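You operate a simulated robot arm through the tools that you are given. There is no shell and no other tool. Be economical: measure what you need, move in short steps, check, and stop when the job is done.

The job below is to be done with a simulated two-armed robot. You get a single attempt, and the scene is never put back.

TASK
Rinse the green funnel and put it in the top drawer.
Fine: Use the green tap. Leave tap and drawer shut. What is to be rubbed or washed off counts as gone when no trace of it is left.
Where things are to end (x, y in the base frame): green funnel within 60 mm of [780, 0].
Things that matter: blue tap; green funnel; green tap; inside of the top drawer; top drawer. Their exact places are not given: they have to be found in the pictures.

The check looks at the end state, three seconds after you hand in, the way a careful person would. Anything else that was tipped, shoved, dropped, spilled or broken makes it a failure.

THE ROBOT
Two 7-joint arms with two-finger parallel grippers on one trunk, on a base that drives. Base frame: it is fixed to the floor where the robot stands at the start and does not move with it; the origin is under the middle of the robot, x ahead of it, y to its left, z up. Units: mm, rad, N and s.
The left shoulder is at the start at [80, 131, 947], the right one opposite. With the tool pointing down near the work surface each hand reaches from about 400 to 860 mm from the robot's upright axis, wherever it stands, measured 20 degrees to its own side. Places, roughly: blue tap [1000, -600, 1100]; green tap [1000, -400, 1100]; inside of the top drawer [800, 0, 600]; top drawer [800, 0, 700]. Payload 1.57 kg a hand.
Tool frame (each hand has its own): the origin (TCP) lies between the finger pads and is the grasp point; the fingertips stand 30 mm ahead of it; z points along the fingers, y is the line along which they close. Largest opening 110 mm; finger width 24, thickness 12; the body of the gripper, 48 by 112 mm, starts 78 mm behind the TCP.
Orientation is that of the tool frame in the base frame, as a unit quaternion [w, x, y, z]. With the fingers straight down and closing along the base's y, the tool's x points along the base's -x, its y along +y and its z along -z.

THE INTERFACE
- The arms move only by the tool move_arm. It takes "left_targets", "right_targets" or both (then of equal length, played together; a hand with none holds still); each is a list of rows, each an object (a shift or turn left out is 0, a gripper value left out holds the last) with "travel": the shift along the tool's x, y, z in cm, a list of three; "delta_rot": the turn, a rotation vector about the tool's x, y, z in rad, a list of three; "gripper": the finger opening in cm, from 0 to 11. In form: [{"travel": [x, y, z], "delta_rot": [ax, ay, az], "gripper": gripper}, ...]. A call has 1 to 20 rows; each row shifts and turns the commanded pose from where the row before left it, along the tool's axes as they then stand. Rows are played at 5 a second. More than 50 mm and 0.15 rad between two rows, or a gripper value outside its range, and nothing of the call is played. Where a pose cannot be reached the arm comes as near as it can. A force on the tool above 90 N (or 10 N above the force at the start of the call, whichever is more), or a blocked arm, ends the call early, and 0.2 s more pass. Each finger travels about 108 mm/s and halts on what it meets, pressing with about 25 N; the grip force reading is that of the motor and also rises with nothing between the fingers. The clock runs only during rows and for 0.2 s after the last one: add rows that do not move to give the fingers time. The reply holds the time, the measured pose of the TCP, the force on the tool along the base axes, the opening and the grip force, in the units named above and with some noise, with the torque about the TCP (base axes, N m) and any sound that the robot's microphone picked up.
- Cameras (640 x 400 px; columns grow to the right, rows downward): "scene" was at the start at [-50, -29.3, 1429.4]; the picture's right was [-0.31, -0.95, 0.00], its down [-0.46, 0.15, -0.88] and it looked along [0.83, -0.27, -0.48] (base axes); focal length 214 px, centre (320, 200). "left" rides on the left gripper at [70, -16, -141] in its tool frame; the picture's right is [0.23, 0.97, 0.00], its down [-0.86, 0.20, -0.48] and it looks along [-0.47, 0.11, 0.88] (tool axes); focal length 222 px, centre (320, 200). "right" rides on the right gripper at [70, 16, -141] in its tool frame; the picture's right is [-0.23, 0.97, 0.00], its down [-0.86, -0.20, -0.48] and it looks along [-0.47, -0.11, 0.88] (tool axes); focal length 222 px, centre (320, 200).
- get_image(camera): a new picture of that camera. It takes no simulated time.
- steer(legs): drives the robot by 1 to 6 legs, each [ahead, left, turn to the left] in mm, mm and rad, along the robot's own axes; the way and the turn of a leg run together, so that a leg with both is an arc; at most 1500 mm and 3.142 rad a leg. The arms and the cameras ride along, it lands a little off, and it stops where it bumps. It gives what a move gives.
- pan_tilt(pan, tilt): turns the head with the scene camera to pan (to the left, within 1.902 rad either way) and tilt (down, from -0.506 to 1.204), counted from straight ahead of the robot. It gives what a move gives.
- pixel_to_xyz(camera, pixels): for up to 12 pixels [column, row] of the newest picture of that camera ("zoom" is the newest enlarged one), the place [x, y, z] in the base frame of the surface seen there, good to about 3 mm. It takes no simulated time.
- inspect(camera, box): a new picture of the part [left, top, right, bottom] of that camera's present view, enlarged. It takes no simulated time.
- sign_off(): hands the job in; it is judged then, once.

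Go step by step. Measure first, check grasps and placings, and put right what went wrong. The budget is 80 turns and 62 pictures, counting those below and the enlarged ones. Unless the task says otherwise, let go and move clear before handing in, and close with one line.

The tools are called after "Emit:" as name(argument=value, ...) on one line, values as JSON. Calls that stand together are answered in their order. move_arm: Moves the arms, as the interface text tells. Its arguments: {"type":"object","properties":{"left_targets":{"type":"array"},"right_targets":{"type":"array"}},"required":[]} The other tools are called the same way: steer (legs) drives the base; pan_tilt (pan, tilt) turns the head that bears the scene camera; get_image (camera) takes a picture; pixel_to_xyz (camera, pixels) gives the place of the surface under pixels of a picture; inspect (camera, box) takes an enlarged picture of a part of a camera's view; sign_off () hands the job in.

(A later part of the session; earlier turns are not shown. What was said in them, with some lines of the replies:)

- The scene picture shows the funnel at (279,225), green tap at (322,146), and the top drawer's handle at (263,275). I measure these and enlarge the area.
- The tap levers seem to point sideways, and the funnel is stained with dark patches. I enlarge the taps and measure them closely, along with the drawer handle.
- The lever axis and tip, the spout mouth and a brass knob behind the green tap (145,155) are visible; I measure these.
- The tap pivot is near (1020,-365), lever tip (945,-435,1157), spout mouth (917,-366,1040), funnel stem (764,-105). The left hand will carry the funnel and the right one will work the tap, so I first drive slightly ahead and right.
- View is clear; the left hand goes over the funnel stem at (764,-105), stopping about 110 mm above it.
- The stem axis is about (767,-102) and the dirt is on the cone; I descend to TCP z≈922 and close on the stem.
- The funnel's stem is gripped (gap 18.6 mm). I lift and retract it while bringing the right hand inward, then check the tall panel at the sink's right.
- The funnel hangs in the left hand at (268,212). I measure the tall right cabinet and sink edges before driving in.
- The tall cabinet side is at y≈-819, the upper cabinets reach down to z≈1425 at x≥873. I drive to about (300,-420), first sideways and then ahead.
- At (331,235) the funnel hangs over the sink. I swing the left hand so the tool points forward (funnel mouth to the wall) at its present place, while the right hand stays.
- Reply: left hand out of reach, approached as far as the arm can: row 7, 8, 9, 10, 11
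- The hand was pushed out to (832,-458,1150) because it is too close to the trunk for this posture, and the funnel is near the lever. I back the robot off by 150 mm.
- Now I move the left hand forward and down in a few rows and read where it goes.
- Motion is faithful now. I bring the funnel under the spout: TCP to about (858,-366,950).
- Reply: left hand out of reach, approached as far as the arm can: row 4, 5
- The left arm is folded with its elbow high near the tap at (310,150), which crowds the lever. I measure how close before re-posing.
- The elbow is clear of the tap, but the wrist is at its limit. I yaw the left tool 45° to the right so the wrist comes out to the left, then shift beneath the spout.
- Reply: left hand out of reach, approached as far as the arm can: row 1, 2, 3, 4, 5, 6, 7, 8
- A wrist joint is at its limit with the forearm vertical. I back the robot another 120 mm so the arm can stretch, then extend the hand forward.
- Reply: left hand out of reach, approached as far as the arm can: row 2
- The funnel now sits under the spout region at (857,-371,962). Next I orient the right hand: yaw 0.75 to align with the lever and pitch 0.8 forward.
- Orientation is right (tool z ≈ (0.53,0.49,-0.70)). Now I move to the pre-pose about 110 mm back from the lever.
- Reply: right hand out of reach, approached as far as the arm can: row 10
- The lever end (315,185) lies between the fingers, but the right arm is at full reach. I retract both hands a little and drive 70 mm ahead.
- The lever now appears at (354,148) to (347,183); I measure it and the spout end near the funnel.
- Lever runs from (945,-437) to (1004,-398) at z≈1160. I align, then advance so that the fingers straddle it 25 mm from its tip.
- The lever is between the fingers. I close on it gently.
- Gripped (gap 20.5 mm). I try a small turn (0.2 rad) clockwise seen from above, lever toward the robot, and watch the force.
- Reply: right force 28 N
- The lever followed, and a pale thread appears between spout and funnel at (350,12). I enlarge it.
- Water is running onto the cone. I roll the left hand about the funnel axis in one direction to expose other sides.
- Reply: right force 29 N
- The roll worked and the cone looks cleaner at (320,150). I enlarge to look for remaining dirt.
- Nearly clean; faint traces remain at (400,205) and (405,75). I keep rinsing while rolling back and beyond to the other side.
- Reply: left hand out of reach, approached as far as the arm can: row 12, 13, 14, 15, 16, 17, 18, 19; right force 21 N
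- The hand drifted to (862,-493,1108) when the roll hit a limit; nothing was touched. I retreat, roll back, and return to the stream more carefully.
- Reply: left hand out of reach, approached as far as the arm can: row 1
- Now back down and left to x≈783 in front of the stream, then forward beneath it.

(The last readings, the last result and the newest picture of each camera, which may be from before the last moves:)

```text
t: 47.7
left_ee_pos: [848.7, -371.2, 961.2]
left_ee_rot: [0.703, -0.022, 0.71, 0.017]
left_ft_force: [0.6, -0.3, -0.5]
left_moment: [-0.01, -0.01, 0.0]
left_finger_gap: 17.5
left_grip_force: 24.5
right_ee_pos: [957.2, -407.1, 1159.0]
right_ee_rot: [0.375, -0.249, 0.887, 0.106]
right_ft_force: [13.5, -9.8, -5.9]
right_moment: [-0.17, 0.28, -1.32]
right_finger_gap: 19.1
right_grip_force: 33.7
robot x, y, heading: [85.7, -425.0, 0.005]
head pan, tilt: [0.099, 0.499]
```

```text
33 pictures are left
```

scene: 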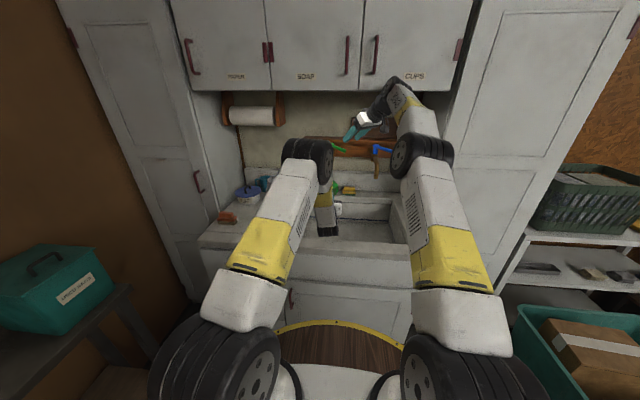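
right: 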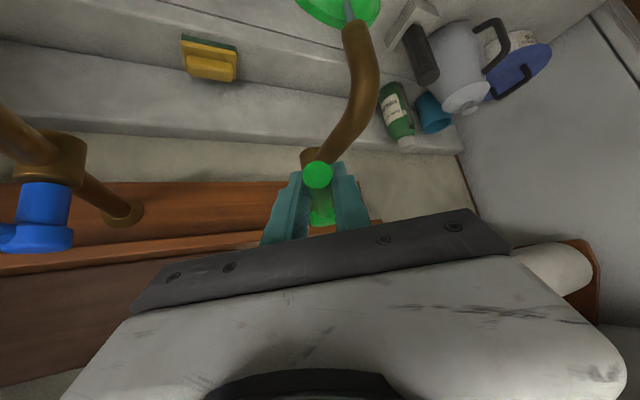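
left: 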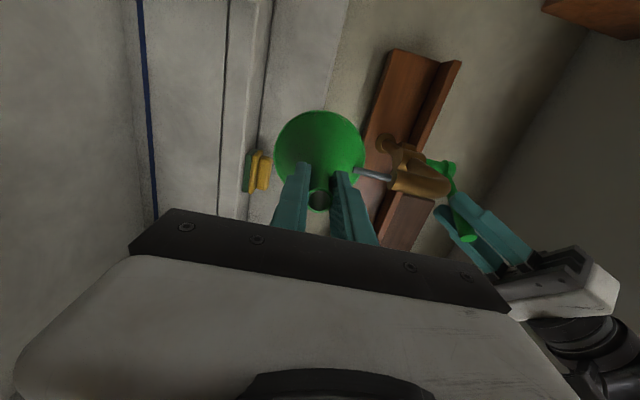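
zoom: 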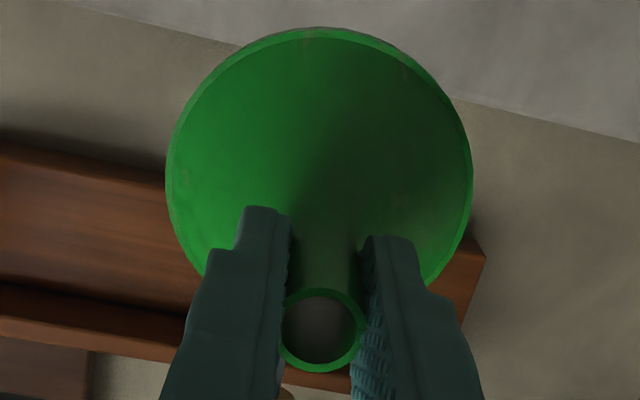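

The camera-facing side looks clean. I roll the other way, about 2 rad, with small shifts under the stream to rinse the opposite side.

Emit:
move_arm(left_targets=[{"travel": [0, 0, 1]}, {"delta_rot": [0, 0, 0.15]}, {"delta_rot": [0, 0, 0.15]}, {"delta_rot": [0, 0, 0.15]}, {"delta_rot": [0, 0, 0.15], "travel": [0, 0, -1.5]}, {"delta_rot": [0, 0, 0.15]}, {"delta_rot": [0, 0, 0.15]}, {"delta_rot": [0, 0, 0.15], "travel": [0, 0, 1.5]}, {"delta_rot": [0, 0, 0.15]}, {"delta_rot": [0, 0, 0.15]}, {"delta_rot": [0, 0, 0.15], "travel": [0, 0, -1.5]}, {"delta_rot": [0, 0, 0.15]}, {"delta_rot": [0, 0, 0.15]}, {"delta_rot": [0, 0, 0.15], "travel": [0, 0, 1.5]}, {}, {}, {"travel": [0, 0, -1.5]}, {}, {}])

Emit:
inspect(camera="left", box=[256, 100, 384, 220])

Emit:
inspect(camera="right", box=[270, 0, 430, 100])

```text
t: 51.7
left_ee_pos: [843.4, -372.2, 961.2]
left_ee_rot: [0.385, 0.576, 0.414, 0.59]
left_ft_force: [-0.2, -0.1, -0.1]
left_moment: [0.0, 0.02, 0.01]
left_finger_gap: 17.7
left_grip_force: 25.5
right_ee_pos: [958.5, -407.5, 1157.1]
right_ee_rot: [0.375, -0.248, 0.887, 0.105]
right_ft_force: [11.3, -11.2, -7.8]
right_moment: [-0.13, 0.13, -1.33]
right_finger_gap: 19.4
right_grip_force: 32.9
robot x, y, heading: [85.6, -426.3, -0.003]
head pan, tilt: [0.099, 0.499]
```

```text
3.33 times, centred on (320, 160) of left
```

zoom: 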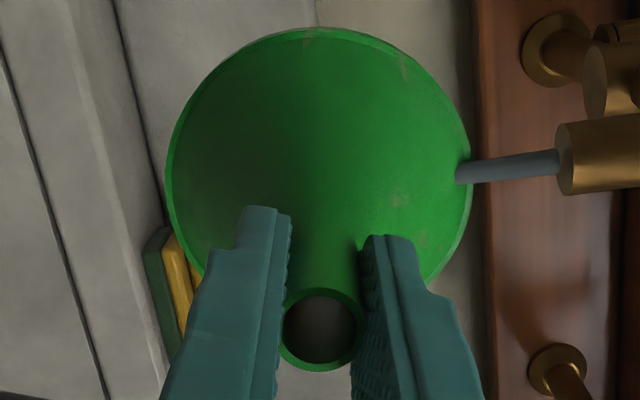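

```text
4.00 times, centred on (350, 50) of right
```

zoom: 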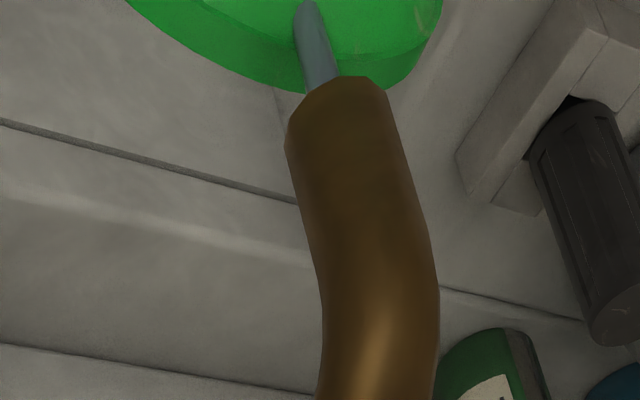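

The cone is uniform bright green from both cameras; the pale scuffs haven't changed with rinsing and look like wear. I now turn the lever back counterclockwise, slightly past its start angle, to shut it.

Emit:
move_arm(left_targets=[{"delta_rot": [0, 0, 0.1]}, {"delta_rot": [0, 0, 0.1]}, {}, {}, {}], right_targets=[{}, {"travel": [-0.03, -0.76, 0.03], "delta_rot": [-0.0717, 0, -0.0697]}, {"travel": [-0.03, -0.76, 0.03], "delta_rot": [-0.0717, 0, -0.0697]}, {"travel": [-0.02, -0.6, 0.02], "delta_rot": [-0.05, 0, -0.05]}, {}])

Emit:
get_image(camera="left")

```text
t: 52.9
left_ee_pos: [842.7, -370.6, 962.4]
left_ee_rot: [0.322, 0.615, 0.355, 0.626]
left_ft_force: [-0.5, -0.2, -0.4]
left_moment: [-0.04, 0.04, -0.02]
left_finger_gap: 17.9
left_grip_force: 24.8
right_ee_pos: [966.7, -420.5, 1158.5]
right_ee_rot: [0.355, -0.368, 0.845, 0.155]
right_ft_force: [-26.0, -7.1, -10.1]
right_moment: [-0.31, 0.5, -1.35]
right_finger_gap: 23.6
right_grip_force: 35.9
robot x, y, heading: [83.4, -426.7, -0.003]
head pan, tilt: [0.099, 0.499]
```

```text
30 pictures are left
```

left: 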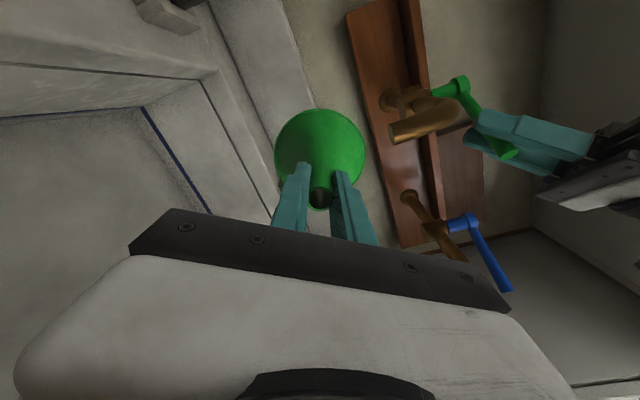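

The water has stopped. I open the right fingers and draw back along the tool axis, then check the lever.

Emit:
move_arm(right_targets=[{"gripper": 4}, {"gripper": 6.5}, {}, {"travel": [0, 0, -3]}, {"travel": [0, 0, -4]}, {"travel": [0, 0, -4]}, {}])

Emit:
get_image(camera="right")

Emit:
inspect(camera="left", box=[256, 60, 540, 237])

```text
t: 54.5
left_ee_pos: [844.3, -370.9, 961.2]
left_ee_rot: [0.323, 0.615, 0.355, 0.625]
left_ft_force: [-0.2, 0.3, 0.0]
left_moment: [0.0, 0.0, 0.02]
left_finger_gap: 17.8
left_grip_force: 24.7
right_ee_pos: [913.6, -482.7, 1236.6]
right_ee_rot: [0.357, -0.367, 0.845, 0.154]
right_ft_force: [0.1, 0.3, -0.1]
right_moment: [-0.01, 0.03, -0.01]
right_finger_gap: 64.9
right_grip_force: 0.1
robot x, y, heading: [86.3, -429.2, -0.0]
head pan, tilt: [0.099, 0.499]
```

```text
29 pictures are left
```

right: 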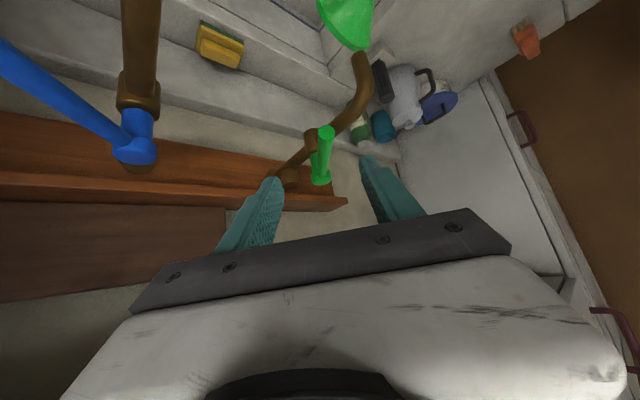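

```text
2.25 times, centred on (398, 148) of left
```

zoom: 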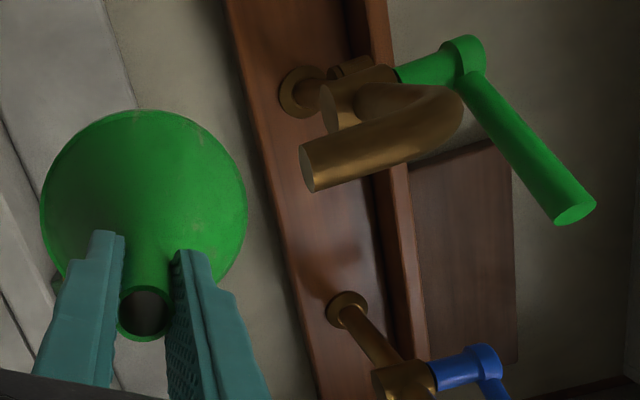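

No stream at the spout; I measure the lever's angle against its start (tip was at (945,-436)).

Emit:
pixel_to_xyz(camera="right", pixels=[[327, 131], [325, 150], [321, 170], [319, 182], [5, 50], [130, 150]])

Emit:
inspect(camera="right", box=[280, 0, 408, 80])

```text
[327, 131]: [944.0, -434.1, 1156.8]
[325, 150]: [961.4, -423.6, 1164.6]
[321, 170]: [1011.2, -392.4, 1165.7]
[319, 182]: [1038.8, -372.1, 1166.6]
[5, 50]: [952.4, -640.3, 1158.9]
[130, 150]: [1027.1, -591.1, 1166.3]
```

```text
5.00 times, centred on (344, 40) of right
```

zoom: 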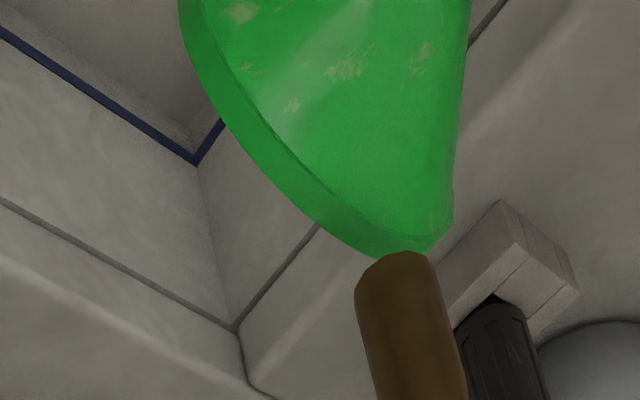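

The lever is back at its start angle and the pale specks are crisp chips, i.e. wear, not dirt. I back away from the sink and go over in front of the drawer.

Emit:
steer(legs=[[-250, 0, 0], [0, 427, 0]])

Emit:
move_arm(left_targets=[{"delta_rot": [0, 0, -0.1427]}, {"delta_rot": [0, 0, -0.1427]}, {"delta_rot": [0, 0, -0.1427]}, {"delta_rot": [0, 0, -0.1427]}, {"delta_rot": [0, 0, -0.1427]}, {"delta_rot": [0, 0, -0.1427]}, {"delta_rot": [0, 0, -0.1427]}, {"delta_rot": [0, 0, -0.1427]}, {"delta_rot": [0, 0, -0.1427]}, {"delta_rot": [0, 0, -0.1427]}, {"delta_rot": [0, 0, -0.1427]}, {"delta_rot": [0, 0, -0.1427]}, {"delta_rot": [0, 0, -0.1427]}, {"delta_rot": [0, 0, -0.1427]}, {"delta_rot": [0, 0, -0.1427]}, {"travel": [-4, 0, 0]}, {"travel": [-4, 0, 0]}, {"travel": [-4, 0, 0]}, {"travel": [-4, 0, 0]}, {}])

```text
t: 58.6
left_ee_pos: [600.1, 60.7, 961.7]
left_ee_rot: [0.326, 0.617, 0.353, 0.624]
left_ft_force: [0.1, 0.1, -0.7]
left_moment: [-0.02, 0.01, 0.0]
left_finger_gap: 17.9
left_grip_force: 24.6
right_ee_pos: [670.6, -50.4, 1236.1]
right_ee_rot: [0.358, -0.362, 0.847, 0.152]
right_ft_force: [-0.2, 0.0, -0.6]
right_moment: [-0.04, 0.0, 0.03]
right_finger_gap: 65.2
right_grip_force: 0.0
robot x, y, heading: [-159.3, 9.7, -0.013]
head pan, tilt: [0.099, 0.499]
```

```text
t: 62.8
left_ee_pos: [602.3, 61.6, 1120.4]
left_ee_rot: [0.704, -0.014, 0.71, 0.014]
left_ft_force: [0.3, 0.2, -0.2]
left_moment: [0.06, 0.0, 0.0]
left_finger_gap: 17.6
left_grip_force: 24.6
right_ee_pos: [671.0, -50.5, 1236.4]
right_ee_rot: [0.358, -0.363, 0.847, 0.152]
right_ft_force: [-0.3, -1.0, -0.3]
right_moment: [-0.01, -0.01, 0.02]
right_finger_gap: 65.0
right_grip_force: 0.1
robot x, y, heading: [-156.9, 10.4, -0.01]
head pan, tilt: [0.099, 0.499]
```

Left hand is at (602,62,1120) facing forward. I turn it back to tool-down and aside to the left, while the right hand moves right and rolls so its fingers can close on the horizontal handle bar.

Emit:
move_arm(left_targets=[{"delta_rot": [0, 0.1428, 0]}, {"delta_rot": [0, 0.1428, 0]}, {"delta_rot": [0, 0.1428, 0]}, {"delta_rot": [0, 0.1428, 0]}, {"delta_rot": [0, 0.1428, 0]}, {"delta_rot": [0, 0.1428, 0]}, {"delta_rot": [0, 0.1428, 0]}, {"delta_rot": [0, 0.1428, 0]}, {"delta_rot": [0, 0.1428, 0]}, {"delta_rot": [0, 0.1428, 0]}, {"delta_rot": [0, 0.1428, 0]}, {"travel": [0, 4, 0]}, {"travel": [0, 4, 0]}, {"travel": [0, 4, 0]}, {}, {}, {}, {}, {}], right_targets=[{"travel": [3.6, -0.3, -1.9]}, {"travel": [3.6, -0.3, -1.9]}, {"travel": [3.6, -0.3, -1.9]}, {"travel": [3.6, -0.3, -1.9]}, {"delta_rot": [0.0956, 0, 0.093]}, {"delta_rot": [0.0956, 0, 0.093]}, {"delta_rot": [0.0956, 0, 0.093]}, {"delta_rot": [0, 0, -0.1428]}, {"delta_rot": [0, 0, -0.1428]}, {"delta_rot": [0, 0, -0.1428]}, {"delta_rot": [0, 0, -0.1428]}, {"delta_rot": [0, 0, -0.1428]}, {"delta_rot": [0, 0, -0.1428]}, {"delta_rot": [0, 0, -0.1428]}, {"delta_rot": [0, 0, -0.1428]}, {"delta_rot": [0, 0, -0.1428]}, {"delta_rot": [0, 0, -0.1428]}, {"delta_rot": [0, 0, -0.1428]}, {}])

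Emit:
pan_tilt(pan=0.0, tilt=0.6)

Emit:
get_image(camera="scene")

```text
t: 66.8
left_ee_pos: [595.9, 182.6, 1122.3]
left_ee_rot: [-0.003, -0.019, 1.0, 0.0]
left_ft_force: [0.3, -0.4, -0.2]
left_moment: [0.03, 0.01, -0.01]
left_finger_gap: 17.7
left_grip_force: 25.3
right_ee_pos: [573.3, -171.9, 1187.1]
right_ee_rot: [-0.325, 0.771, -0.505, 0.214]
right_ft_force: [-0.6, -0.4, 0.0]
right_moment: [-0.01, 0.0, -0.01]
right_finger_gap: 64.8
right_grip_force: 0.2
robot x, y, heading: [-156.2, 13.4, -0.013]
head pan, tilt: [0.099, 0.499]
```

```text
t: 67.5
left_ee_pos: [595.0, 182.4, 1122.5]
left_ee_rot: [-0.004, -0.019, 1.0, 0.0]
left_ft_force: [-0.3, 0.0, -0.4]
left_moment: [-0.01, -0.02, 0.01]
left_finger_gap: 17.6
left_grip_force: 25.3
right_ee_pos: [571.8, -172.3, 1185.6]
right_ee_rot: [-0.326, 0.77, -0.506, 0.213]
right_ft_force: [0.3, -0.7, 0.3]
right_moment: [0.04, -0.01, 0.0]
right_finger_gap: 65.0
right_grip_force: 0.1
robot x, y, heading: [-157.6, 11.9, -0.01]
head pan, tilt: [0.0, 0.6]
```

```text
26 pictures are left
```

scene: 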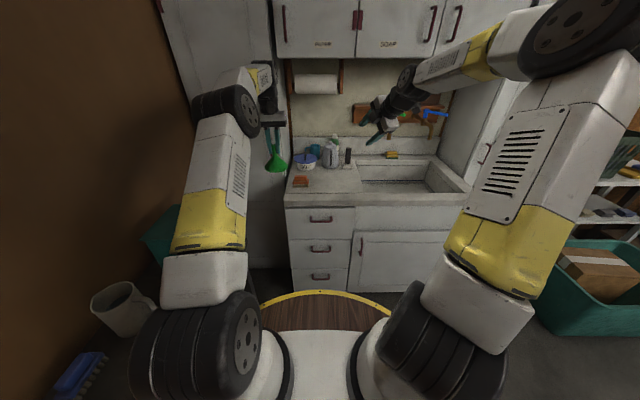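

The right hand's roll went well; the top drawer's handle is at (320,218). I measure it in an enlarged picture.

Emit:
inspect(camera="scene", box=[280, 190, 376, 250])

Emit:
pixel_to_xyz(camera="scene", pixels=[[311, 221], [320, 221], [329, 220], [320, 208], [320, 235], [320, 203], [295, 215], [352, 215], [333, 219], [309, 221]])

```text
6.67 times, centred on (328, 220) of scene
```

zoom: 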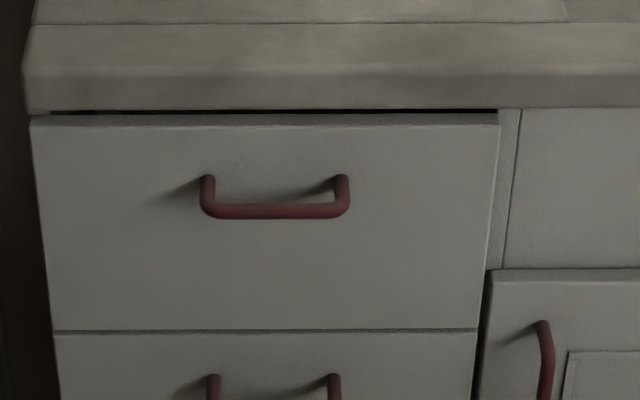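

```text
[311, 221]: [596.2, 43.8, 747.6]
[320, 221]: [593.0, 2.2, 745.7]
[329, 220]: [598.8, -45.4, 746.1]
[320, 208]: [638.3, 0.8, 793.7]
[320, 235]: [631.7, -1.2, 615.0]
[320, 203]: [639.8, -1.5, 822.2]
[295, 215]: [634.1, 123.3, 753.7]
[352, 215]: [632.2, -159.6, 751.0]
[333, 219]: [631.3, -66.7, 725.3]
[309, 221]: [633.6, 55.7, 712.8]
```

The bar's centre is about (598,0,743), 35 mm ahead of the drawer face (x≈633). I move the right hand to a pre-grasp relative pose and narrow the fingers to 35 mm.

Emit:
move_arm(right_targets=[{"travel": [-2.15, 3.52, 1.75], "gripper": 3.5}, {"travel": [-2.15, 3.52, 1.75]}, {"travel": [-2.15, 3.52, 1.75]}, {"travel": [-2.15, 3.52, 1.75]}, {"travel": [-2.15, 3.52, 1.75]}, {"travel": [-2.15, 3.52, 1.75]}, {"travel": [-2.15, 3.52, 1.75]}, {"travel": [-2.15, 3.52, 1.75]}, {"travel": [-2.15, 3.52, 1.75]}, {"travel": [-2.15, 3.52, 1.75]}, {}])

```text
t: 69.9
left_ee_pos: [596.3, 182.0, 1122.7]
left_ee_rot: [-0.004, -0.018, 1.0, 0.0]
left_ft_force: [0.0, 0.1, -0.5]
left_moment: [0.01, 0.01, 0.0]
left_finger_gap: 17.7
left_grip_force: 24.9
right_ee_pos: [377.6, -22.2, 810.6]
right_ee_rot: [-0.325, 0.77, -0.505, 0.214]
right_ft_force: [0.3, 0.0, -0.9]
right_moment: [0.03, 0.01, 0.01]
right_finger_gap: 34.9
right_grip_force: 0.0
robot x, y, heading: [-161.6, 8.3, -0.013]
head pan, tilt: [0.0, 0.6]
```

Pose reached. I drive 145 mm ahead (correcting heading slightly) and look with the right camera.

Emit:
steer(legs=[[145, -8, 0.011]])

Emit:
get_image(camera="right")

Emit:
get_image(camera="scene")

```text
t: 71.2
left_ee_pos: [742.5, 182.4, 1123.2]
left_ee_rot: [-0.003, -0.024, 1.0, 0.001]
left_ft_force: [-1.1, 0.0, 0.6]
left_moment: [-0.03, 0.02, 0.01]
left_finger_gap: 17.8
left_grip_force: 25.1
right_ee_pos: [526.7, -24.9, 812.0]
right_ee_rot: [-0.328, 0.773, -0.5, 0.212]
right_ft_force: [-0.1, -0.7, -0.5]
right_moment: [-0.02, 0.0, -0.01]
right_finger_gap: 35.0
right_grip_force: 0.0
robot x, y, heading: [-9.1, 2.1, -0.001]
head pan, tilt: [0.0, 0.6]
```

```text
24 pictures are left
```

right: 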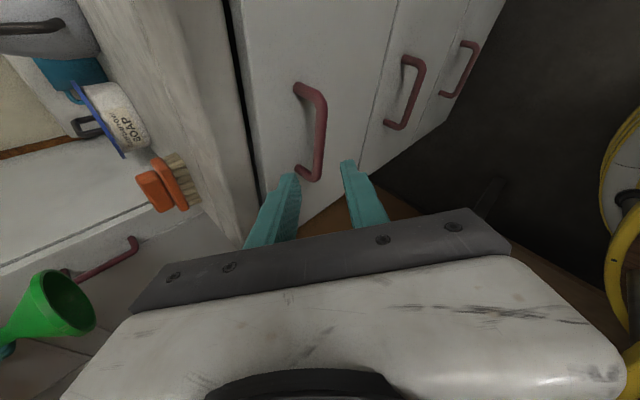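

```text
23 pictures are left
```

scene: 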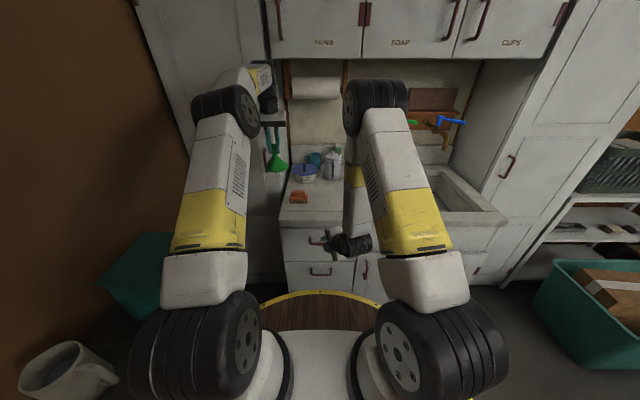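

The right camera sees the bar ahead of the fingers, and also looks into the funnel's mouth at (68,302). I enlarge that to check the inside, and measure the bar.

Emit:
inspect(camera="right", box=[0, 250, 120, 370])

Emit:
pixel_to_xyz(camera="right", pixels=[[325, 110], [323, 130], [320, 150], [316, 170], [300, 172], [300, 87]])

```text
3.33 times, centred on (60, 310) of right
```

zoom: 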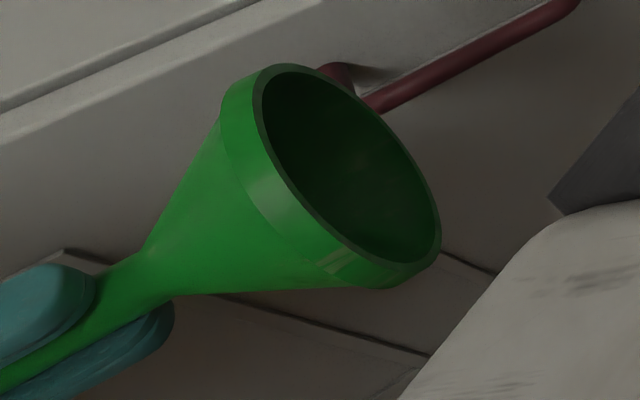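

```text
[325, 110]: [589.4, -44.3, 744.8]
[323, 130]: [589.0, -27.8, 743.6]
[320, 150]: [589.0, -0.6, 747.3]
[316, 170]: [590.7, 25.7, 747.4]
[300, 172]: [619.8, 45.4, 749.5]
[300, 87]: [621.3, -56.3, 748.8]
```

The funnel's inside is evenly clean. Now I advance about 80 mm so the fingers straddle the bar.

Emit:
move_arm(right_targets=[{"travel": [0.55, 0, 2.5]}, {"travel": [0.55, 0, 2.5]}, {"travel": [0, 0, 1.5]}, {"travel": [0, 0, 1.4]}, {}])

Emit:
get_image(camera="right")

```text
t: 72.4
left_ee_pos: [740.8, 182.5, 1122.8]
left_ee_rot: [-0.004, -0.024, 1.0, 0.0]
left_ft_force: [0.2, -0.5, -1.1]
left_moment: [0.02, -0.03, 0.01]
left_finger_gap: 17.6
left_grip_force: 25.4
right_ee_pos: [583.3, -10.8, 757.4]
right_ee_rot: [-0.327, 0.773, -0.501, 0.212]
right_ft_force: [-0.5, 0.2, -0.2]
right_moment: [-0.02, -0.01, -0.01]
right_finger_gap: 35.1
right_grip_force: 0.1
robot x, y, heading: [-9.1, 3.8, 0.005]
head pan, tilt: [0.0, 0.6]
```

```text
21 pictures are left
```

right: 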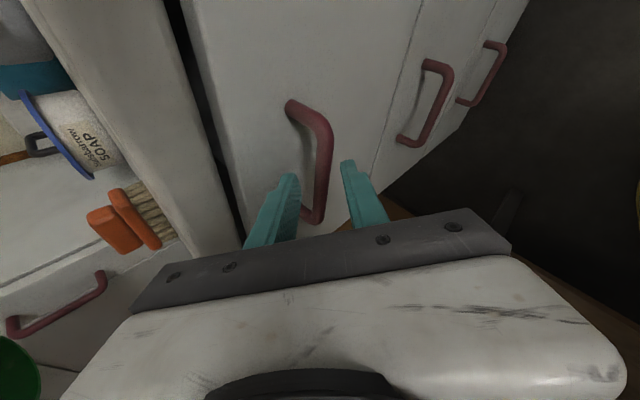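

The bar lies between the fingertips at (320,190). I close the right gripper on it.

Emit:
move_arm(right_targets=[{"gripper": 2}, {"gripper": 0.5}, {}, {}])

```text
t: 73.4
left_ee_pos: [741.9, 181.9, 1122.3]
left_ee_rot: [-0.005, -0.024, 1.0, 0.0]
left_ft_force: [0.2, 0.6, -0.6]
left_moment: [0.01, -0.01, 0.0]
left_finger_gap: 17.5
left_grip_force: 25.2
right_ee_pos: [581.4, -10.8, 756.5]
right_ee_rot: [-0.326, 0.774, -0.5, 0.211]
right_ft_force: [-5.3, 0.7, -11.8]
right_moment: [0.65, 0.22, -0.75]
right_finger_gap: 19.8
right_grip_force: 33.7
robot x, y, heading: [-13.1, 0.1, 0.003]
head pan, tilt: [0.0, 0.6]
```

Gripped at 19.8 mm. I test the pull by driving back 40 mm.

Emit:
steer(legs=[[-40, 0, 0]])

Emit:
get_image(camera="right")

```text
t: 74.3
left_ee_pos: [702.3, 183.2, 1123.3]
left_ee_rot: [-0.004, -0.025, 1.0, 0.0]
left_ft_force: [-0.7, 0.1, -0.6]
left_moment: [0.01, -0.04, -0.04]
left_finger_gap: 17.8
left_grip_force: 25.4
right_ee_pos: [542.5, -12.6, 755.9]
right_ee_rot: [-0.326, 0.773, -0.501, 0.211]
right_ft_force: [1.8, -1.8, -22.6]
right_moment: [0.41, 0.28, -0.97]
right_finger_gap: 19.6
right_grip_force: 33.9
robot x, y, heading: [-46.2, 5.2, 0.002]
head pan, tilt: [0.0, 0.6]
```

```text
20 pictures are left
```

right: 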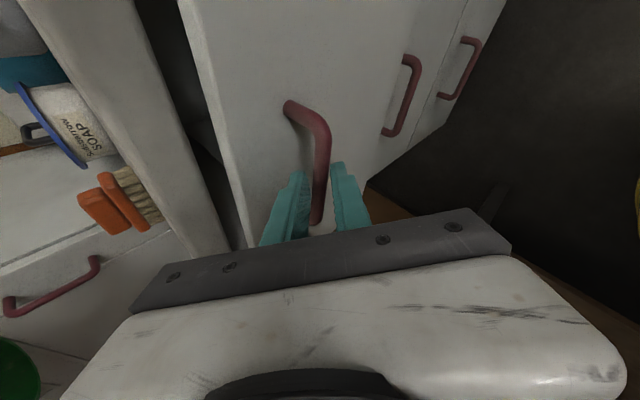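

The drawer is opening. I pull a further 190 mm and look inside with the scene camera.

Emit:
steer(legs=[[-190, -3, 0]])

Emit:
pan_tilt(pan=0.0, tilt=0.75)

Emit:
get_image(camera="scene")

Emit:
get_image(camera="left")

```text
t: 76.0
left_ee_pos: [520.3, 181.7, 1122.3]
left_ee_rot: [-0.004, -0.028, 1.0, 0.001]
left_ft_force: [0.7, -0.8, -1.2]
left_moment: [-0.02, -0.01, 0.02]
left_finger_gap: 17.9
left_grip_force: 25.0
right_ee_pos: [358.2, -10.9, 756.2]
right_ee_rot: [-0.327, 0.774, -0.5, 0.209]
right_ft_force: [-0.9, -0.2, -0.6]
right_moment: [0.87, 0.0, -0.64]
right_finger_gap: 19.5
right_grip_force: 33.4
robot x, y, heading: [-230.1, -1.3, 0.004]
head pan, tilt: [0.0, 0.6]
stopped in leg 1: the robot was blocked; the commanded pose is now the measured one
```

```text
t: 76.7
left_ee_pos: [519.8, 181.4, 1124.5]
left_ee_rot: [-0.002, -0.028, 1.0, 0.0]
left_ft_force: [-0.9, 0.6, -0.1]
left_moment: [-0.02, 0.02, 0.01]
left_finger_gap: 17.7
left_grip_force: 25.0
right_ee_pos: [358.3, -12.1, 755.4]
right_ee_rot: [-0.327, 0.774, -0.5, 0.209]
right_ft_force: [-1.2, 1.0, 1.0]
right_moment: [0.61, 0.05, -0.99]
right_finger_gap: 19.8
right_grip_force: 33.1
robot x, y, heading: [-230.4, -0.6, 0.008]
head pan, tilt: [0.0, 0.75]
```

```text
19 pictures are left
```

scene: 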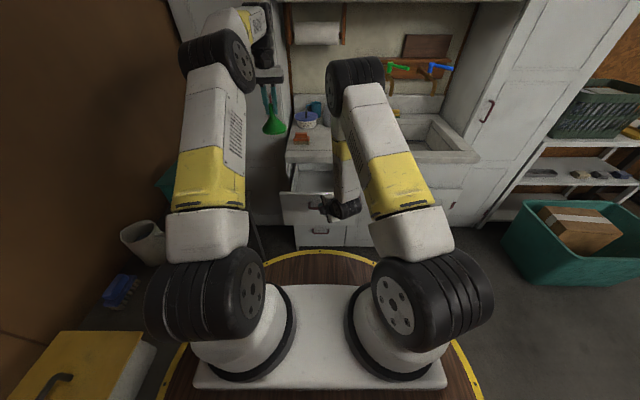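

```text
18 pictures are left
```

left: 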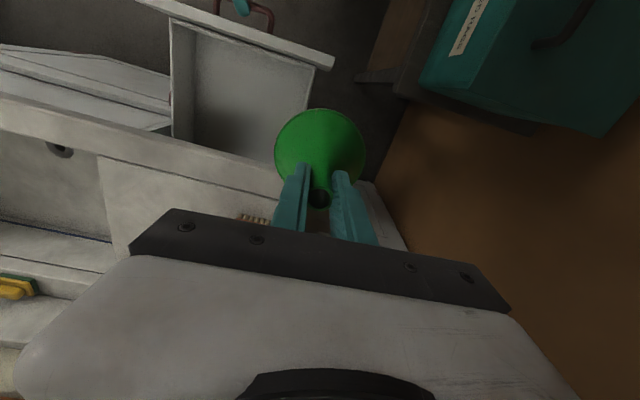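

The drawer is open to its stop (about 223 mm) and looks empty in the left view (250,95). I measure its inside.

Emit:
pixel_to_xyz(camera="left", pixels=[[230, 110], [260, 90], [205, 90], [250, 130], [190, 70], [290, 90], [250, 40], [200, 25], [320, 63], [215, 145], [150, 70]])

```text
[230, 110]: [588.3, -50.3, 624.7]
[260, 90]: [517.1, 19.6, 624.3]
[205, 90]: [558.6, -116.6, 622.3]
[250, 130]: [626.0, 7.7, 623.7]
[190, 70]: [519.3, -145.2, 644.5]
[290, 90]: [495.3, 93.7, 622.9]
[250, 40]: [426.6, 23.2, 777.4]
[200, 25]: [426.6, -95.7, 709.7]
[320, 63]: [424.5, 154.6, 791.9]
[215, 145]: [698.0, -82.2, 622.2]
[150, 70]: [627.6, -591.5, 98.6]
```

Floor is at z≈623, interior from x≈427 to the counter edge at 640. Before moving the left hand to (542,0), I check where the right elbow and forearm are.

Emit:
pixel_to_xyz(camera="scene", pixels=[[340, 75], [375, 65], [340, 150], [348, 180], [340, 208], [355, 95], [240, 70], [265, 60], [275, 75], [225, 40]])

```text
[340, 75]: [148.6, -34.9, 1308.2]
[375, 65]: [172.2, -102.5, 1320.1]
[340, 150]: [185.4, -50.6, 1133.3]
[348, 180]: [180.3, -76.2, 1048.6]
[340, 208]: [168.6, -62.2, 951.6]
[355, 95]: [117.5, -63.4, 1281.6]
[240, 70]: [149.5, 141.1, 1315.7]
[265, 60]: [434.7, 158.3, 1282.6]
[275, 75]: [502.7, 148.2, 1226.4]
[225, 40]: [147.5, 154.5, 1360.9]
```

The right elbow/forearm is at x≈120–190, y<-35, leaving room. I move the left hand over the drawer at (542,0,1000).

Emit:
move_arm(left_targets=[{"travel": [-0.24, -3.6, 2.4]}, {"travel": [-0.24, -3.6, 2.4]}, {"travel": [-0.24, -3.6, 2.4]}, {"travel": [-0.24, -3.6, 2.4]}, {"travel": [-0.24, -3.6, 2.4]}, {}])

Emit:
get_image(camera="scene")

```text
t: 78.1
left_ee_pos: [541.2, 4.4, 1004.2]
left_ee_rot: [-0.002, -0.026, 1.0, -0.001]
left_ft_force: [0.1, 0.6, -0.2]
left_moment: [0.03, 0.0, -0.01]
left_finger_gap: 17.9
left_grip_force: 25.1
right_ee_pos: [358.8, -11.7, 756.4]
right_ee_rot: [-0.327, 0.775, -0.499, 0.208]
right_ft_force: [2.0, 1.7, 0.3]
right_moment: [0.59, -0.04, -0.82]
right_finger_gap: 19.5
right_grip_force: 33.8
robot x, y, heading: [-229.1, -1.2, 0.009]
head pan, tilt: [0.0, 0.75]
```

```text
17 pictures are left
```

scene: 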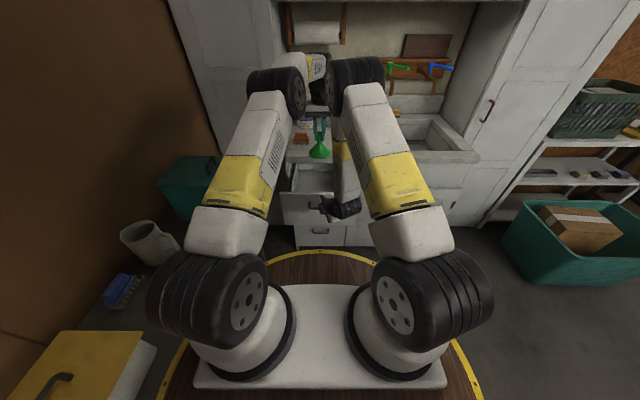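

Elbows are clear of each other. I lower the funnel 260 mm.

Emit:
move_arm(left_targets=[{"travel": [0, -0.3, 4]}, {"travel": [0, 0, 4]}, {"travel": [0, 0, 4]}, {"travel": [0, 0, 4]}, {"travel": [0, 0, 4]}, {"travel": [0, 0, 4]}, {"travel": [0, 0, 2]}, {}])

Emit:
get_image(camera="left")

```text
t: 79.9
left_ee_pos: [539.5, -1.2, 746.0]
left_ee_rot: [-0.003, -0.027, 1.0, 0.0]
left_ft_force: [0.0, -0.4, 0.0]
left_moment: [0.04, -0.03, -0.06]
left_finger_gap: 17.8
left_grip_force: 25.1
right_ee_pos: [358.6, -11.3, 756.3]
right_ee_rot: [-0.327, 0.775, -0.499, 0.208]
right_ft_force: [-0.1, 0.6, 3.2]
right_moment: [0.8, -0.04, -0.75]
right_finger_gap: 19.5
right_grip_force: 33.6
robot x, y, heading: [-227.3, -1.3, 0.006]
head pan, tilt: [0.0, 0.75]
```

```text
16 pictures are left
```

left: 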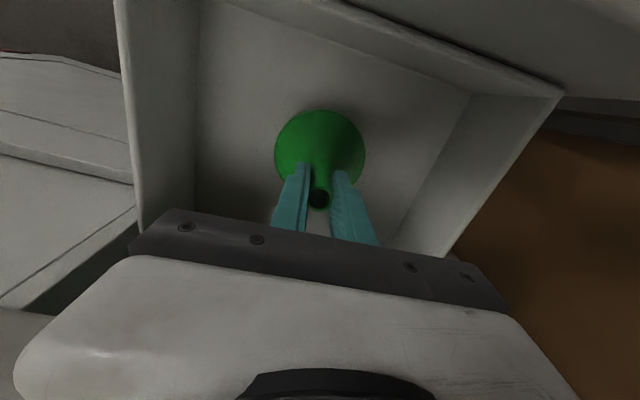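

The funnel hangs inside the drawer, centred. I lower slowly to the floor (TCP about 701) watching the force.

Emit:
move_arm(left_targets=[{"travel": [0, 0, 2]}, {"travel": [0, 0, 1.4]}, {"travel": [0, 0, 0.5]}, {"travel": [0, 0, 0.4]}, {}])

```text
t: 81.1
left_ee_pos: [541.4, -0.3, 704.3]
left_ee_rot: [0.0, -0.027, 1.0, -0.001]
left_ft_force: [-11.3, 4.5, 50.9]
left_moment: [0.15, 0.41, -0.07]
left_finger_gap: 17.8
left_grip_force: 24.9
right_ee_pos: [359.0, -11.9, 755.5]
right_ee_rot: [-0.326, 0.775, -0.5, 0.209]
right_ft_force: [12.5, 2.6, -17.7]
right_moment: [0.94, 0.03, -0.55]
right_finger_gap: 19.8
right_grip_force: 34.0
robot x, y, heading: [-230.0, 2.2, 0.008]
head pan, tilt: [0.0, 0.75]
```

Contact on the floor (51 N). I ease up a little, open, and lift clear.

Emit:
move_arm(left_targets=[{"travel": [0, 0, -0.3]}, {}, {"gripper": 3}, {"gripper": 5}, {}, {"travel": [0, 0, -2]}, {"travel": [0, 0, -4]}, {"travel": [0, 0, -4]}, {"travel": [0, 0, -4]}, {}])

Emit:
get_image(camera="left")

```text
t: 83.3
left_ee_pos: [539.2, -0.3, 845.5]
left_ee_rot: [-0.003, -0.026, 1.0, 0.0]
left_ft_force: [0.1, -0.6, -1.2]
left_moment: [-0.02, -0.02, -0.02]
left_finger_gap: 50.4
left_grip_force: 0.1
right_ee_pos: [358.8, -12.1, 756.2]
right_ee_rot: [-0.327, 0.774, -0.5, 0.208]
right_ft_force: [-1.2, 1.9, -1.0]
right_moment: [0.61, 0.04, -0.9]
right_finger_gap: 19.8
right_grip_force: 33.9
robot x, y, heading: [-227.3, 1.3, 0.004]
head pan, tilt: [0.0, 0.75]
```

```text
15 pictures are left
```

left: 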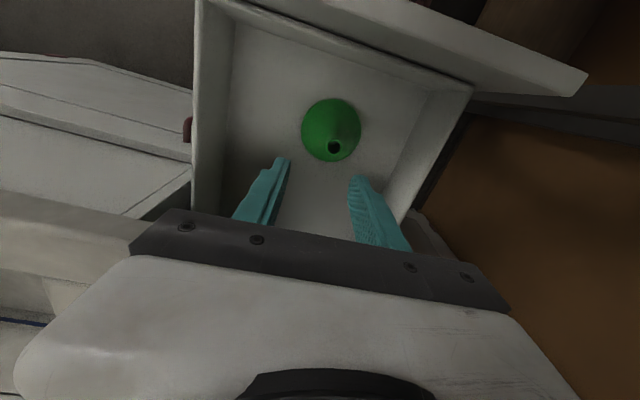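

The funnel stands upright in the drawer at (332,130). I lift the left hand and move it back and to the left.

Emit:
move_arm(left_targets=[{"travel": [0, 0, -4]}, {"travel": [0, 0, -4]}, {"travel": [0, 0, -4]}, {"travel": [0, 0, -4]}, {"travel": [0, 0, -4]}, {"travel": [0, 2, -4]}, {"travel": [0.5, 3.5, -3]}, {"travel": [1, 4, 0]}, {"travel": [1, 4, 0]}, {"travel": [1, 3, 0]}, {}])

Emit:
steer(legs=[[190, 0, 0]])

Emit:
get_image(camera="left")

```text
t: 85.7
left_ee_pos: [497.9, 162.5, 1114.8]
left_ee_rot: [-0.003, -0.026, 1.0, 0.0]
left_ft_force: [-0.3, 0.8, 0.2]
left_moment: [0.0, -0.01, 0.01]
left_finger_gap: 50.4
left_grip_force: 0.1
right_ee_pos: [359.2, -11.0, 756.8]
right_ee_rot: [-0.327, 0.774, -0.5, 0.209]
right_ft_force: [0.0, -0.3, 4.2]
right_moment: [0.8, -0.03, -0.73]
right_finger_gap: 19.7
right_grip_force: 33.8
robot x, y, heading: [-227.9, -1.4, 0.005]
head pan, tilt: [0.0, 0.75]
```

```text
t: 87.2
left_ee_pos: [680.4, 163.7, 1114.2]
left_ee_rot: [-0.003, -0.027, 1.0, 0.001]
left_ft_force: [0.6, -0.3, -0.4]
left_moment: [0.0, 0.0, -0.03]
left_finger_gap: 50.2
left_grip_force: 0.0
right_ee_pos: [541.7, -11.3, 756.0]
right_ee_rot: [-0.326, 0.774, -0.5, 0.209]
right_ft_force: [-0.9, -17.9, 8.6]
right_moment: [0.26, -0.12, -1.24]
right_finger_gap: 19.5
right_grip_force: 33.9
robot x, y, heading: [-43.9, 4.7, 0.009]
head pan, tilt: [0.0, 0.75]
```

```text
14 pictures are left
```

left: 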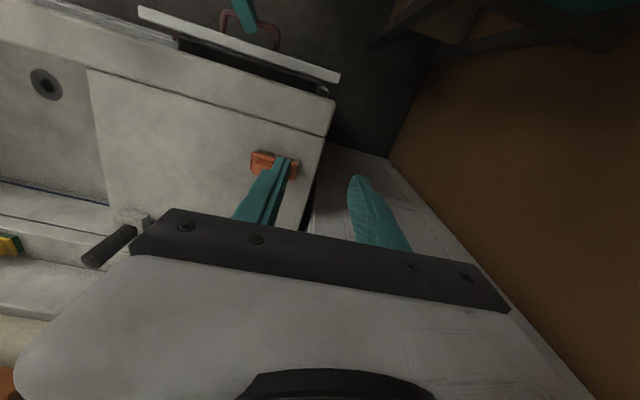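

About 40 mm remain. I drive on the rest.

Emit:
steer(legs=[[42, -3, -0.006]])

Emit:
get_image(camera="right")

```text
t: 88.1
left_ee_pos: [723.6, 157.6, 1114.7]
left_ee_rot: [-0.003, -0.025, 1.0, -0.001]
left_ft_force: [0.8, -0.3, -1.1]
left_moment: [-0.04, 0.01, -0.02]
left_finger_gap: 50.1
left_grip_force: 0.0
right_ee_pos: [581.7, -14.2, 754.6]
right_ee_rot: [-0.325, 0.775, -0.501, 0.207]
right_ft_force: [-16.7, 27.6, -6.7]
right_moment: [1.12, 0.33, -0.37]
right_finger_gap: 20.1
right_grip_force: 33.5
robot x, y, heading: [-6.8, -0.6, -0.0]
head pan, tilt: [0.0, 0.75]
```

```text
13 pictures are left
```

right: 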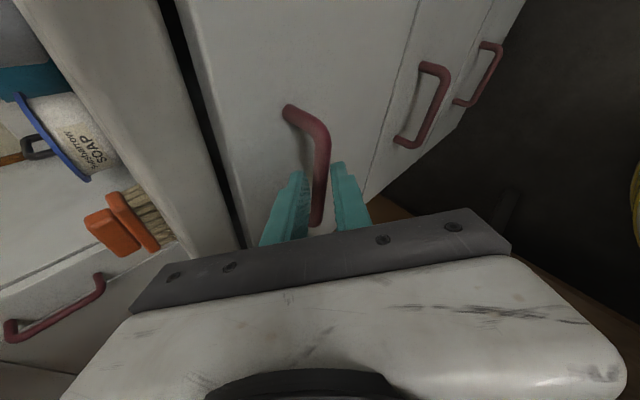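

It looks shut (hand back at x=581.7). I compare the front's plane with the second drawer's.

Emit:
pixel_to_xyz(camera="right", pixels=[[300, 50], [260, 80], [360, 60], [420, 30], [470, 30], [440, 100], [240, 170]])

```text
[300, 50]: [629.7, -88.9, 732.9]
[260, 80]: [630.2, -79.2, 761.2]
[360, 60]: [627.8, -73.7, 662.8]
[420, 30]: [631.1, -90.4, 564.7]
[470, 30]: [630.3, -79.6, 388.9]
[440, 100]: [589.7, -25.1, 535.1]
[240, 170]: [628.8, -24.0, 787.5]
```

Top drawer ≈629 against ≈631 for the second, within noise; I give it a small extra push, then release and draw back.

Emit:
move_arm(right_targets=[{"travel": [0.3, -0.45, 0.46]}, {"travel": [0.2, -0.3, 0.3]}, {}])

```text
t: 88.9
left_ee_pos: [723.4, 158.4, 1116.3]
left_ee_rot: [-0.003, -0.024, 1.0, 0.001]
left_ft_force: [-0.8, 0.0, 0.0]
left_moment: [-0.02, 0.0, 0.02]
left_finger_gap: 50.2
left_grip_force: 0.1
right_ee_pos: [586.0, -13.1, 750.4]
right_ee_rot: [-0.32, 0.778, -0.502, 0.201]
right_ft_force: [-47.9, 6.2, -14.7]
right_moment: [1.16, 0.65, -0.26]
right_finger_gap: 19.9
right_grip_force: 33.5
robot x, y, heading: [-5.1, -2.0, -0.001]
head pan, tilt: [0.0, 0.75]
```

Firmly shut (48 N against the stop). I relax, open, and retreat along the tool axis.

Emit:
move_arm(right_targets=[{"travel": [-0.3, 0.45, -0.46]}, {"gripper": 3.3}, {}, {"travel": [0, 0, -1.5]}, {"travel": [0, 0, -3]}, {"travel": [0, 0, -4]}, {"travel": [0, 0, -4]}, {}])

Emit:
get_image(camera="right")

```text
t: 90.7
left_ee_pos: [724.6, 156.8, 1115.0]
left_ee_rot: [-0.003, -0.025, 1.0, 0.0]
left_ft_force: [0.6, 0.2, 0.2]
left_moment: [0.0, 0.02, 0.0]
left_finger_gap: 50.0
left_grip_force: 0.0
right_ee_pos: [505.5, -49.4, 842.1]
right_ee_rot: [-0.325, 0.775, -0.501, 0.207]
right_ft_force: [0.4, 0.1, -0.2]
right_moment: [0.0, -0.04, 0.01]
right_finger_gap: 32.9
right_grip_force: 0.1
robot x, y, heading: [-6.3, -2.4, 0.003]
head pan, tilt: [0.0, 0.75]
```

```text
12 pictures are left
```

right: 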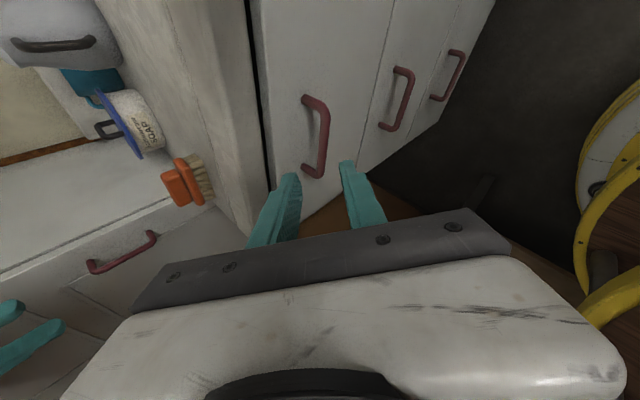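

The drawer is shut and the hand is free. I back off 200 mm and take a last look at drawer and taps.

Emit:
steer(legs=[[-200, 0, 0]])

Emit:
pan_tilt(pan=-0.15, tilt=0.5)

Emit:
inspect(camera="scene", box=[200, 60, 456, 260])

```text
t: 92.2
left_ee_pos: [526.7, 159.1, 1115.0]
left_ee_rot: [-0.003, -0.026, 1.0, 0.0]
left_ft_force: [-0.5, 0.2, -0.1]
left_moment: [-0.03, -0.01, -0.05]
left_finger_gap: 50.1
left_grip_force: 0.0
right_ee_pos: [309.8, -49.6, 844.3]
right_ee_rot: [-0.325, 0.775, -0.5, 0.207]
right_ft_force: [0.2, 0.0, 0.6]
right_moment: [0.0, 0.02, -0.03]
right_finger_gap: 33.0
right_grip_force: 0.2
robot x, y, heading: [-200.3, -1.2, 0.008]
head pan, tilt: [0.0, 0.75]
```

```text
t: 93.0
left_ee_pos: [525.6, 157.9, 1114.9]
left_ee_rot: [-0.003, -0.026, 1.0, 0.0]
left_ft_force: [-0.2, 0.4, -0.9]
left_moment: [-0.01, -0.02, 0.0]
left_finger_gap: 50.2
left_grip_force: 0.1
right_ee_pos: [309.4, -48.4, 842.4]
right_ee_rot: [-0.325, 0.775, -0.501, 0.207]
right_ft_force: [0.2, -0.3, 0.0]
right_moment: [-0.02, -0.01, 0.01]
right_finger_gap: 33.1
right_grip_force: 0.1
robot x, y, heading: [-204.3, -3.4, 0.002]
head pan, tilt: [-0.15, 0.499]
```

```text
2.00 times, centred on (328, 160) of scene
```

zoom: 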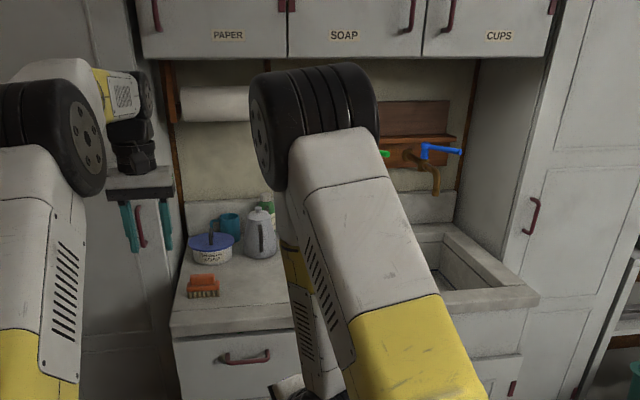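

Nothing on the counter has moved, the drawer is flush and the lever was measured back at its closed angle with no stream, so I hand in.

Emit:
sign_off()

```text
The job is handed in.
```

I rinsed the green funnel under the green tap and stood it in the top drawer at about (763, 0), which is 17 mm from the target. The tap and drawer are both shut. I took a few pale specks left on the funnel as wear, because rinsing did not change them.
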